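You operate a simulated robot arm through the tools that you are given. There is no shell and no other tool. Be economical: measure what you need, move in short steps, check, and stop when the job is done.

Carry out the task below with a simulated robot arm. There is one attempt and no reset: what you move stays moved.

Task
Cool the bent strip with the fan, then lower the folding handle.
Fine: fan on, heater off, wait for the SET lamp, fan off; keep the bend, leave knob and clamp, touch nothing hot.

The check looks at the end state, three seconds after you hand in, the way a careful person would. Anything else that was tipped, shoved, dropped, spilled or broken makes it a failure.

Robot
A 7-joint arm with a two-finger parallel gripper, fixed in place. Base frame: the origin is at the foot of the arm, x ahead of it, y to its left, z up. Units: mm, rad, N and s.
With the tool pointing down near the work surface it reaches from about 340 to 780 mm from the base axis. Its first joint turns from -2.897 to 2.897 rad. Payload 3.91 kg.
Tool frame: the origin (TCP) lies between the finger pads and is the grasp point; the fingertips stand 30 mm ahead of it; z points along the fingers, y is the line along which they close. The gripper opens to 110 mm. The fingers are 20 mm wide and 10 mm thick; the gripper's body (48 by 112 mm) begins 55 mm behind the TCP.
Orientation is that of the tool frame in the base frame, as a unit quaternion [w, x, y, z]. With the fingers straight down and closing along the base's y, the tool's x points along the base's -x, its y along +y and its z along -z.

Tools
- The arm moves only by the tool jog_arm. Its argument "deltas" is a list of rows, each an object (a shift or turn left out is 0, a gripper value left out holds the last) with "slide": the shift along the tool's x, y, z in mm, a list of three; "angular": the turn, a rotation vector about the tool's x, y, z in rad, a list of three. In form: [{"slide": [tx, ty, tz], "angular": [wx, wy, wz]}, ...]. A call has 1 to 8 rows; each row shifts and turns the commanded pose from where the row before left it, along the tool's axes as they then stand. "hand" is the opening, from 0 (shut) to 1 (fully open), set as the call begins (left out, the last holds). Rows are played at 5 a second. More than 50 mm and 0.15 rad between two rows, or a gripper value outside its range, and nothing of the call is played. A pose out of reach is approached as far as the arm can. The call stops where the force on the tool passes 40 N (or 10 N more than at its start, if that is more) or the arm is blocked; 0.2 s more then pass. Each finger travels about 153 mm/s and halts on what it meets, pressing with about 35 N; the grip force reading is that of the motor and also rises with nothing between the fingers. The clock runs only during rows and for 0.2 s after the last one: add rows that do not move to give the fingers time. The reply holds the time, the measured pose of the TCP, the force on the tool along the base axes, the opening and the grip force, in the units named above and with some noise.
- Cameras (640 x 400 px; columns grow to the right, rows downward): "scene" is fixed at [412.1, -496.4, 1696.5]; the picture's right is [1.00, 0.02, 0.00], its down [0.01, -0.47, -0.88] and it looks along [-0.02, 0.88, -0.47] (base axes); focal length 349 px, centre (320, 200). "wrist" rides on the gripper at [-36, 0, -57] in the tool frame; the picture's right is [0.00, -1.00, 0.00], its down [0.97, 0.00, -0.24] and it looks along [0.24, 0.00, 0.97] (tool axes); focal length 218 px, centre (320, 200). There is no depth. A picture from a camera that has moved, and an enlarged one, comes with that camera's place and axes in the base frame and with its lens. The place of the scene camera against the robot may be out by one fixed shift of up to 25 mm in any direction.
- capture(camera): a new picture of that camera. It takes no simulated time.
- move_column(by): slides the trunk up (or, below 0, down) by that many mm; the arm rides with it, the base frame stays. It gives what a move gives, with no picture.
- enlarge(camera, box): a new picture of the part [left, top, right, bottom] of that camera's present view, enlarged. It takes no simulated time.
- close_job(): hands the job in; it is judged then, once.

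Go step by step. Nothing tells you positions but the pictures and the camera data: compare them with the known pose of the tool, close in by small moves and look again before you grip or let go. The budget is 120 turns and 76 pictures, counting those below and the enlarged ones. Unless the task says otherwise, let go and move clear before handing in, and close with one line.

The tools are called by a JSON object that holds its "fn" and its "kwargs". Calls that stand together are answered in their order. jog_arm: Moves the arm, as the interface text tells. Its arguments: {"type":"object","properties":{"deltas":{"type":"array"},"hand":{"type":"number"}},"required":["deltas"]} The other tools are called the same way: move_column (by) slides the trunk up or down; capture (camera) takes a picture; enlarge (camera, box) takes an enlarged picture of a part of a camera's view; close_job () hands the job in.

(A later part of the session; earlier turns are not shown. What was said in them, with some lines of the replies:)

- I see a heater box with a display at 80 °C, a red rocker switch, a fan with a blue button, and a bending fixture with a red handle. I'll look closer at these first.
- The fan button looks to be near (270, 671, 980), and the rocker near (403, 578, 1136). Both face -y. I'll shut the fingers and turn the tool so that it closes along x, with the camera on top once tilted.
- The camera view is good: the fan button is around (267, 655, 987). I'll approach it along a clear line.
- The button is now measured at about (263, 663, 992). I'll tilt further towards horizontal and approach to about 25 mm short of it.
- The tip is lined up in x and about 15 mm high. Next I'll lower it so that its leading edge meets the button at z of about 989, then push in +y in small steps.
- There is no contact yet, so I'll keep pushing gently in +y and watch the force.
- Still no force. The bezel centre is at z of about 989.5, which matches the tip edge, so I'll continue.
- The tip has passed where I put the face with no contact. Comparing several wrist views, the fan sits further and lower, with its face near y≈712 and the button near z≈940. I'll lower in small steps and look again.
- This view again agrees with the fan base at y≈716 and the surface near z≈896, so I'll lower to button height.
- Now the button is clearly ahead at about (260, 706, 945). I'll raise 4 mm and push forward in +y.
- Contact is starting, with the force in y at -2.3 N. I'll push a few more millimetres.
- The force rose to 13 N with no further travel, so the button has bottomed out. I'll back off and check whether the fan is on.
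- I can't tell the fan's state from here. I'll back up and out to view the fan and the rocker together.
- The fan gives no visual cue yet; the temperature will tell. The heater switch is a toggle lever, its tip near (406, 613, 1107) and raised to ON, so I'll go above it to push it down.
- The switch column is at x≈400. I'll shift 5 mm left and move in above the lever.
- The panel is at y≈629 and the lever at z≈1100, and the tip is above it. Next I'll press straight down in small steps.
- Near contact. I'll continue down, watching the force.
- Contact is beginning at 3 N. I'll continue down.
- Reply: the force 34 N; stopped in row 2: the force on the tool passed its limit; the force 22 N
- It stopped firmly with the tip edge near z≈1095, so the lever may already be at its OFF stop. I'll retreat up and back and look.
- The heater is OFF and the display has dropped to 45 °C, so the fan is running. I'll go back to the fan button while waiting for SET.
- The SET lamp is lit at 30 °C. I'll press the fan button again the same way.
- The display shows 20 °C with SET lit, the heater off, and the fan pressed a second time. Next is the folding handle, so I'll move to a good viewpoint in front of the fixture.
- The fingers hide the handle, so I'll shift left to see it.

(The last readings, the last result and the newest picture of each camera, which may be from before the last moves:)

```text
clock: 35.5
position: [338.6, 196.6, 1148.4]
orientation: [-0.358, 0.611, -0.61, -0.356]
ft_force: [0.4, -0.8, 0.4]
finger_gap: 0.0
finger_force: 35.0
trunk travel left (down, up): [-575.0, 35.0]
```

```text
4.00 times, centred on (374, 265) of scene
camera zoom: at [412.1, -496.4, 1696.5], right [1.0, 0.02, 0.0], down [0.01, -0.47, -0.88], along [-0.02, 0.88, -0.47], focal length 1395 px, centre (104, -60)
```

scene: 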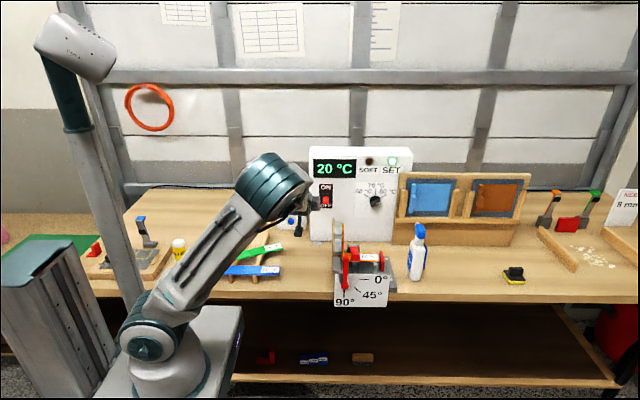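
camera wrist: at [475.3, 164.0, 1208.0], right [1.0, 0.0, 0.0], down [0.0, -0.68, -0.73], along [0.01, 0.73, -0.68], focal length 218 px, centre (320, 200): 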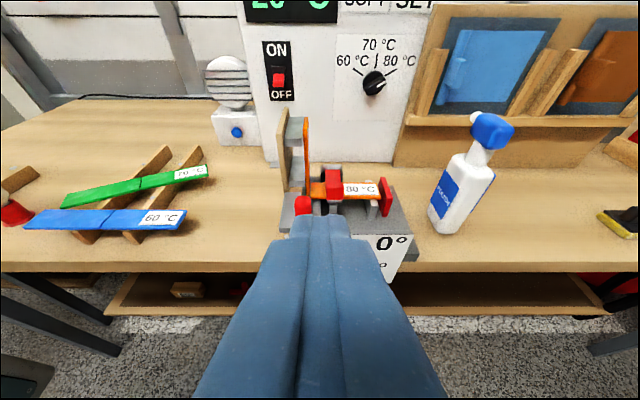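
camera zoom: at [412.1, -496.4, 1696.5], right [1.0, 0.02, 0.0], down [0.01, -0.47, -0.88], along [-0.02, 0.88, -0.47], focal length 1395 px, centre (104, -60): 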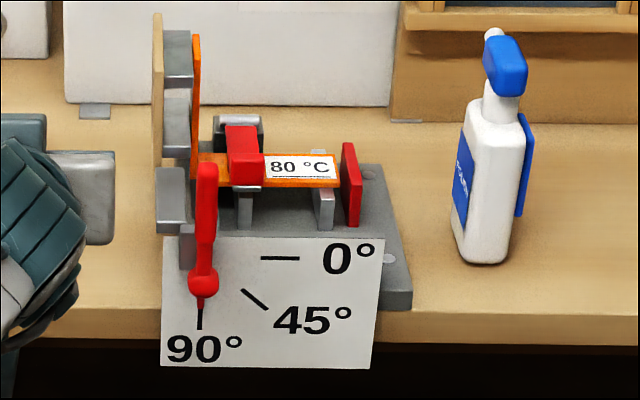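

The handle rises from its hub at about (469, 322, 951) to its top near (469, 329, 1052). The pointer below the hub must swing from 90° to 0°, so the handle goes left and down. I'll come to its right side.

{"fn": "jog_arm", "kwargs": {"deltas": [{"slide": [0, -43, 0]}, {"slide": [0, -43, 0]}, {"slide": [0, -43, 0]}, {"slide": [0, -43, 0]}, {"slide": [13.3, 0, 40.3]}, {"slide": [13.3, 0, 40.3]}, {"slide": [13.3, 0, 40.3]}, {"slide": [0, 0, 0]}]}}

{"fn": "capture", "kwargs": {"camera": "wrist"}}

{"fn": "enlarge", "kwargs": {"camera": "scene", "box": [310, 215, 438, 315]}}

```text
clock: 37.3
position: [511.4, 282.2, 1053.9]
orientation: [0.36, -0.609, 0.61, 0.356]
ft_force: [0.0, 0.3, -0.7]
finger_gap: 0.0
finger_force: 35.2
trunk travel left (down, up): [-575.0, 35.0]
```

```text
32 pictures are left
camera wrist: at [511.5, 250.4, 1114.3], right [1.0, 0.0, 0.0], down [0.0, -0.68, -0.73], along [0.01, 0.73, -0.68], focal length 218 px, centre (320, 200)
```

wrist: 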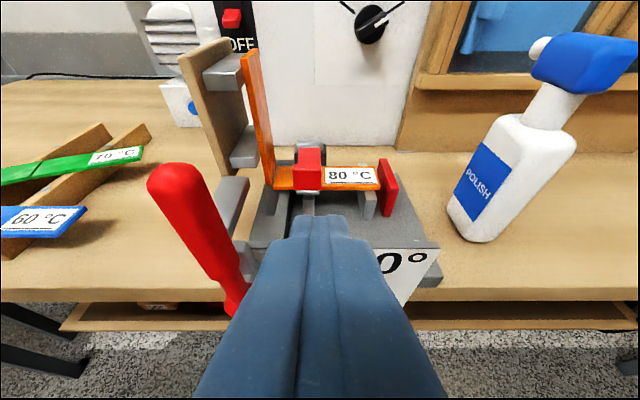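

```text
4.00 times, centred on (374, 265) of scene
camera zoom: at [412.1, -496.4, 1696.5], right [1.0, 0.02, 0.0], down [0.01, -0.47, -0.88], along [-0.02, 0.88, -0.47], focal length 1395 px, centre (104, -60)
```

zoom: 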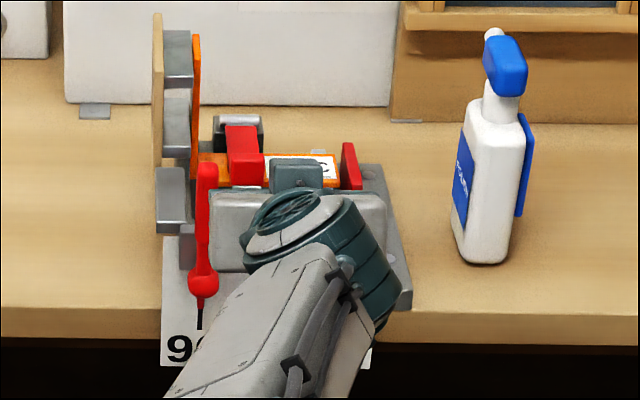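

Updating from the two wrist views, the handle top is at about (457, 315, 1066) and the hub at about (457, 308, 970). I'll move the finger to the handle's right side and start pushing left.

{"fn": "jog_arm", "kwargs": {"deltas": [{"slide": [-6, 12, 10.4]}, {"slide": [0, 13, 0]}, {"slide": [0, 5, 0]}, {"slide": [0, 5, 0]}, {"slide": [0, 5, 0]}, {"slide": [0, 5, 0]}]}}

{"fn": "capture", "kwargs": {"camera": "wrist"}}

{"fn": "enlarge", "kwargs": {"camera": "scene", "box": [310, 215, 438, 315]}}

```text
clock: 38.7
position: [467.4, 295.6, 1054.9]
orientation: [0.36, -0.609, 0.61, 0.356]
ft_force: [3.3, 0.2, 4.1]
finger_gap: 0.0
finger_force: 35.0
trunk travel left (down, up): [-575.0, 35.0]
```

```text
30 pictures are left
camera wrist: at [467.6, 263.3, 1114.6], right [1.0, 0.0, 0.0], down [0.0, -0.68, -0.73], along [0.01, 0.73, -0.68], focal length 218 px, centre (320, 200)
```

wrist: 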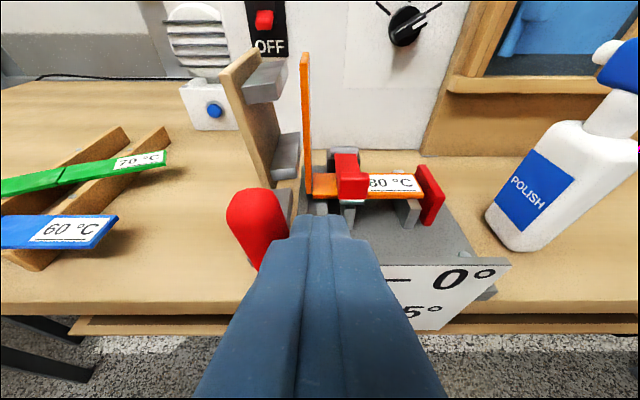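

```text
4.00 times, centred on (374, 265) of scene
camera zoom: at [412.1, -496.4, 1696.5], right [1.0, 0.02, 0.0], down [0.01, -0.47, -0.88], along [-0.02, 0.88, -0.47], focal length 1395 px, centre (104, -60)
```

zoom: 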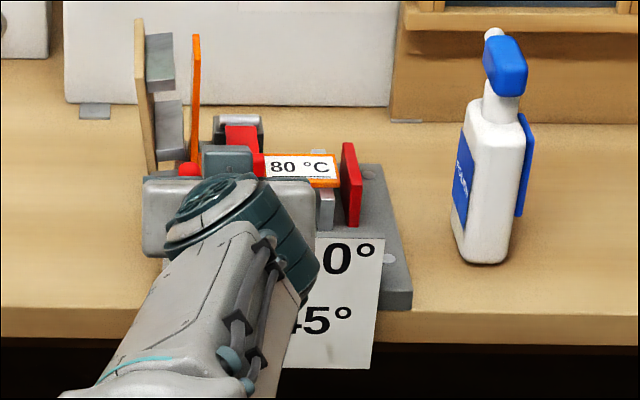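

The plate is swinging back and the bend is holding. I'll continue along the arc.

{"fn": "jog_arm", "kwargs": {"deltas": [{"slide": [-0.9, 8, -0.5]}, {"slide": [-0.9, 9, -0.5]}, {"slide": [0, 9, 0]}, {"slide": [2.6, 8, 1.5]}, {"slide": [3.5, 8, 2]}, {"slide": [4.3, 9, 2.5]}, {"slide": [5.2, 9, 3]}]}}

{"fn": "capture", "kwargs": {"camera": "wrist"}}

{"fn": "enlarge", "kwargs": {"camera": "scene", "box": [290, 205, 434, 315]}}

```text
clock: 40.3
position: [407.0, 294.6, 1038.5]
orientation: [0.359, -0.61, 0.611, 0.356]
ft_force: [2.3, 0.2, 0.7]
finger_gap: 0.0
finger_force: 35.1
trunk travel left (down, up): [-575.0, 35.0]
```

```text
28 pictures are left
camera wrist: at [407.5, 263.9, 1097.5], right [1.0, 0.0, 0.0], down [0.0, -0.68, -0.73], along [0.0, 0.73, -0.68], focal length 218 px, centre (320, 200)
```

wrist: 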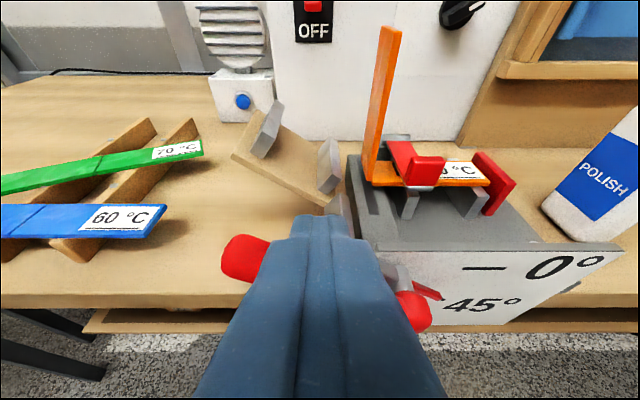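

```text
3.64 times, centred on (362, 260) of scene
camera zoom: at [412.1, -496.4, 1696.5], right [1.0, 0.02, 0.0], down [0.01, -0.47, -0.88], along [-0.02, 0.88, -0.47], focal length 1268 px, centre (167, -18)
```

zoom: 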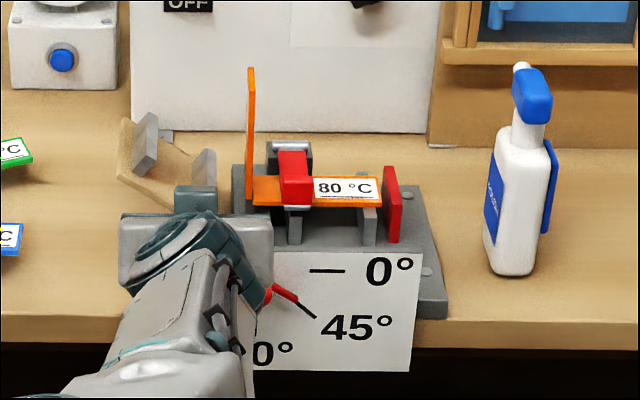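

The pointer has passed about 45°. I'll finish the arc down towards 0°.

{"fn": "jog_arm", "kwargs": {"deltas": [{"slide": [6, 6, 3.5]}, {"slide": [6.5, 6, 3.7]}, {"slide": [7, 4, 4]}, {"slide": [7, 3, 4]}, {"slide": [0, 0, 0]}]}}

{"fn": "capture", "kwargs": {"camera": "wrist"}}

{"fn": "enlarge", "kwargs": {"camera": "scene", "box": [290, 205, 434, 315]}}

```text
clock: 41.5
position: [388.8, 295.9, 1008.2]
orientation: [0.36, -0.61, 0.61, 0.356]
ft_force: [1.3, 0.3, 2.4]
finger_gap: 0.1
finger_force: 35.0
trunk travel left (down, up): [-575.0, 35.0]
```

```text
26 pictures are left
camera wrist: at [388.6, 264.3, 1066.8], right [1.0, 0.0, 0.0], down [0.0, -0.68, -0.73], along [0.01, 0.73, -0.68], focal length 218 px, centre (320, 200)
```

wrist: 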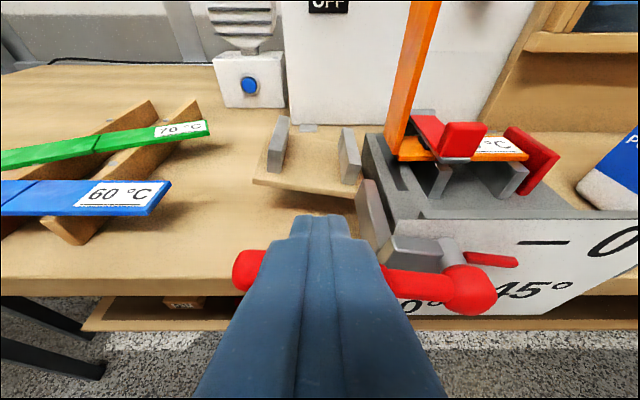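

```text
3.64 times, centred on (362, 260) of scene
camera zoom: at [412.1, -496.4, 1696.5], right [1.0, 0.02, 0.0], down [0.01, -0.47, -0.88], along [-0.02, 0.88, -0.47], focal length 1268 px, centre (167, -18)
```

zoom: 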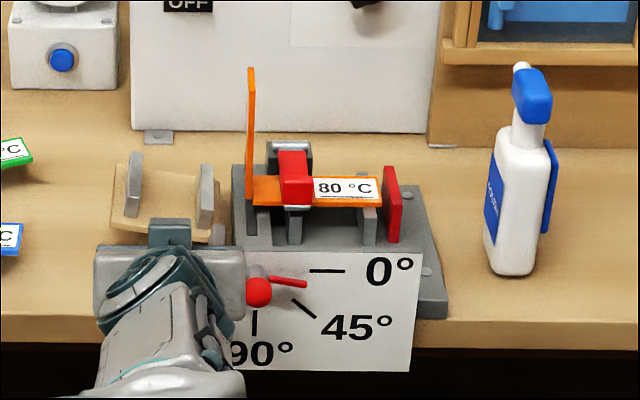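

The pointer is about 10° short of 0°. I'll push straight down a little more.

{"fn": "jog_arm", "kwargs": {"deltas": [{"slide": [2.2, 0, 1.25]}, {"slide": [2.2, 0, 1.25]}, {"slide": [2.2, 0, 1.25]}]}}

{"fn": "jog_arm", "kwargs": {"deltas": [{"slide": [1.7, 0, 1]}, {"slide": [1.7, 0, 1]}]}}

{"fn": "enlarge", "kwargs": {"camera": "scene", "box": [290, 205, 434, 315]}}

```text
clock: 42.3
position: [389.4, 297.0, 999.5]
orientation: [0.359, -0.61, 0.611, 0.355]
ft_force: [-2.4, -1.0, 3.1]
finger_gap: 0.0
finger_force: 35.2
trunk travel left (down, up): [-575.0, 35.0]
```

```text
clock: 42.9
position: [388.8, 296.4, 996.3]
orientation: [0.36, -0.609, 0.611, 0.355]
ft_force: [-0.4, -0.2, -0.2]
finger_gap: 0.1
finger_force: 34.8
trunk travel left (down, up): [-575.0, 35.0]
```

```text
3.64 times, centred on (362, 260) of scene
camera zoom: at [412.1, -496.4, 1696.5], right [1.0, 0.02, 0.0], down [0.01, -0.47, -0.88], along [-0.02, 0.88, -0.47], focal length 1268 px, centre (167, -18)
```

zoom: 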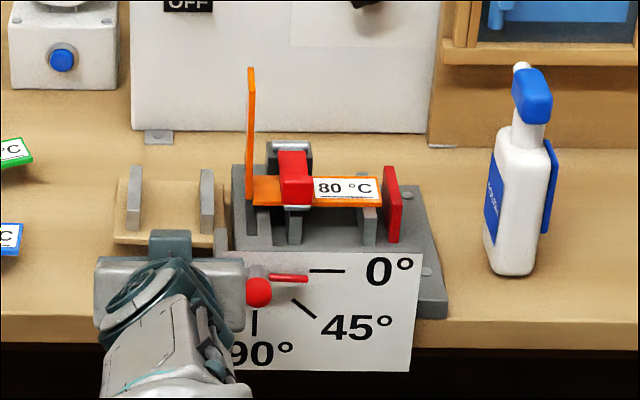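

{"fn": "jog_arm", "kwargs": {"deltas": [{"slide": [1.3, 0, 0.75]}, {"slide": [1.3, 0, 0.75]}]}}

```text
clock: 43.5
position: [389.8, 296.1, 993.2]
orientation: [0.359, -0.61, 0.61, 0.355]
ft_force: [-1.8, -1.8, 2.7]
finger_gap: 0.0
finger_force: 34.8
trunk travel left (down, up): [-575.0, 35.0]
```

{"fn": "jog_arm", "kwargs": {"deltas": [{"slide": [0.9, 0, 0.5]}, {"slide": [0.9, 0, 0.5]}]}}

{"fn": "enlarge", "kwargs": {"camera": "scene", "box": [290, 205, 434, 315]}}

```text
clock: 44.1
position: [389.4, 296.9, 991.7]
orientation: [0.361, -0.609, 0.61, 0.356]
ft_force: [0.2, 0.4, 11.4]
finger_gap: 0.0
finger_force: 35.1
trunk travel left (down, up): [-575.0, 35.0]
```

```text
3.64 times, centred on (362, 260) of scene
camera zoom: at [412.1, -496.4, 1696.5], right [1.0, 0.02, 0.0], down [0.01, -0.47, -0.88], along [-0.02, 0.88, -0.47], focal length 1268 px, centre (167, -18)
```

zoom: 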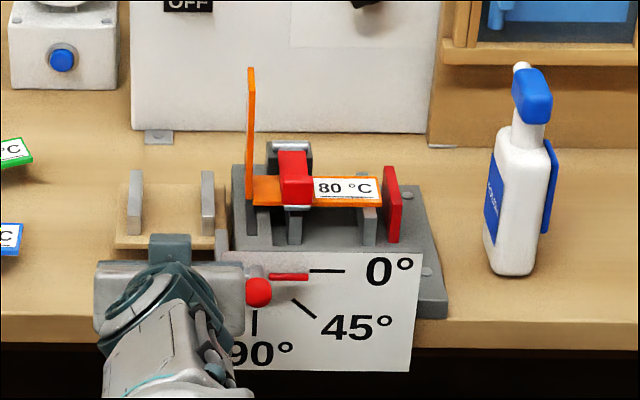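

The handle is at its stop with 11 N of force, and the pointer is at 0°. I'll lift off, move clear, and check everything.

{"fn": "jog_arm", "kwargs": {"deltas": [{"slide": [-13, 0, -7.5]}, {"slide": [-26, 0, -15]}, {"slide": [-20, 0, -40]}, {"slide": [-20, 0, -40]}, {"slide": [-20, 0, -40]}, {"slide": [0, 0, 0]}]}}

{"fn": "capture", "kwargs": {"camera": "scene"}}

{"fn": "capture", "kwargs": {"camera": "wrist"}}

{"fn": "enlarge", "kwargs": {"camera": "scene", "box": [260, 140, 420, 240]}}

```text
clock: 45.5
position: [387.1, 221.3, 1147.6]
orientation: [0.359, -0.61, 0.61, 0.356]
ft_force: [-0.4, 0.2, -0.7]
finger_gap: 0.0
finger_force: 35.6
trunk travel left (down, up): [-575.0, 35.0]
```

```text
22 pictures are left
```

scene: 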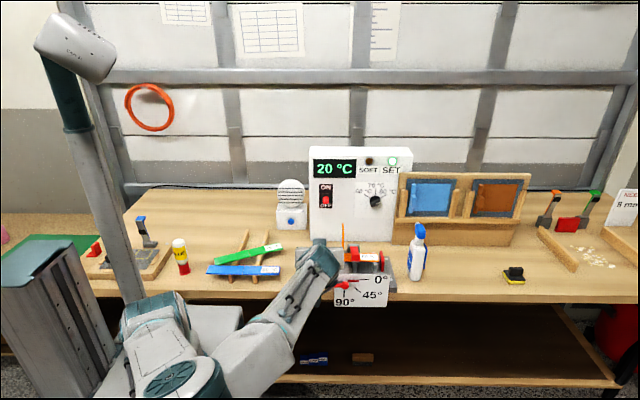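

```text
21 pictures are left
camera wrist: at [387.0, 189.0, 1207.4], right [1.0, 0.0, 0.0], down [0.0, -0.68, -0.73], along [0.01, 0.73, -0.68], focal length 218 px, centre (320, 200)
```

wrist: 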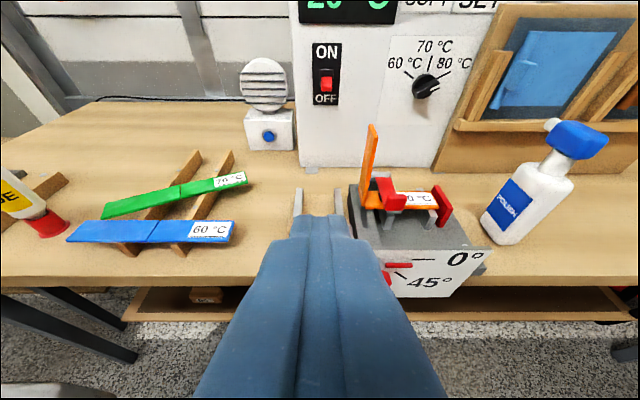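

```text
4.00 times, centred on (340, 190) of scene
camera zoom: at [412.1, -496.4, 1696.5], right [1.0, 0.02, 0.0], down [0.01, -0.47, -0.88], along [-0.02, 0.88, -0.47], focal length 1395 px, centre (240, 240)
```

zoom: 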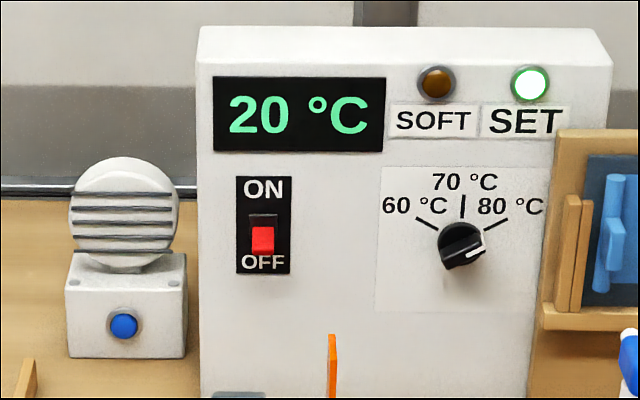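

The handle is at 0°, the bend is intact, SET is lit, the heater is off, and knob, clamp and everything else look undisturbed. The arm is clear, so I'm handing in.

{"fn": "close_job", "kwargs": {}}

```text
The job is handed in.
```

The job is handed in: the strip was cooled to SET, the heater is off and the handle is down at 0° with the bend kept. The fan has no visible on/off sign, so its off state rests on my second button press.
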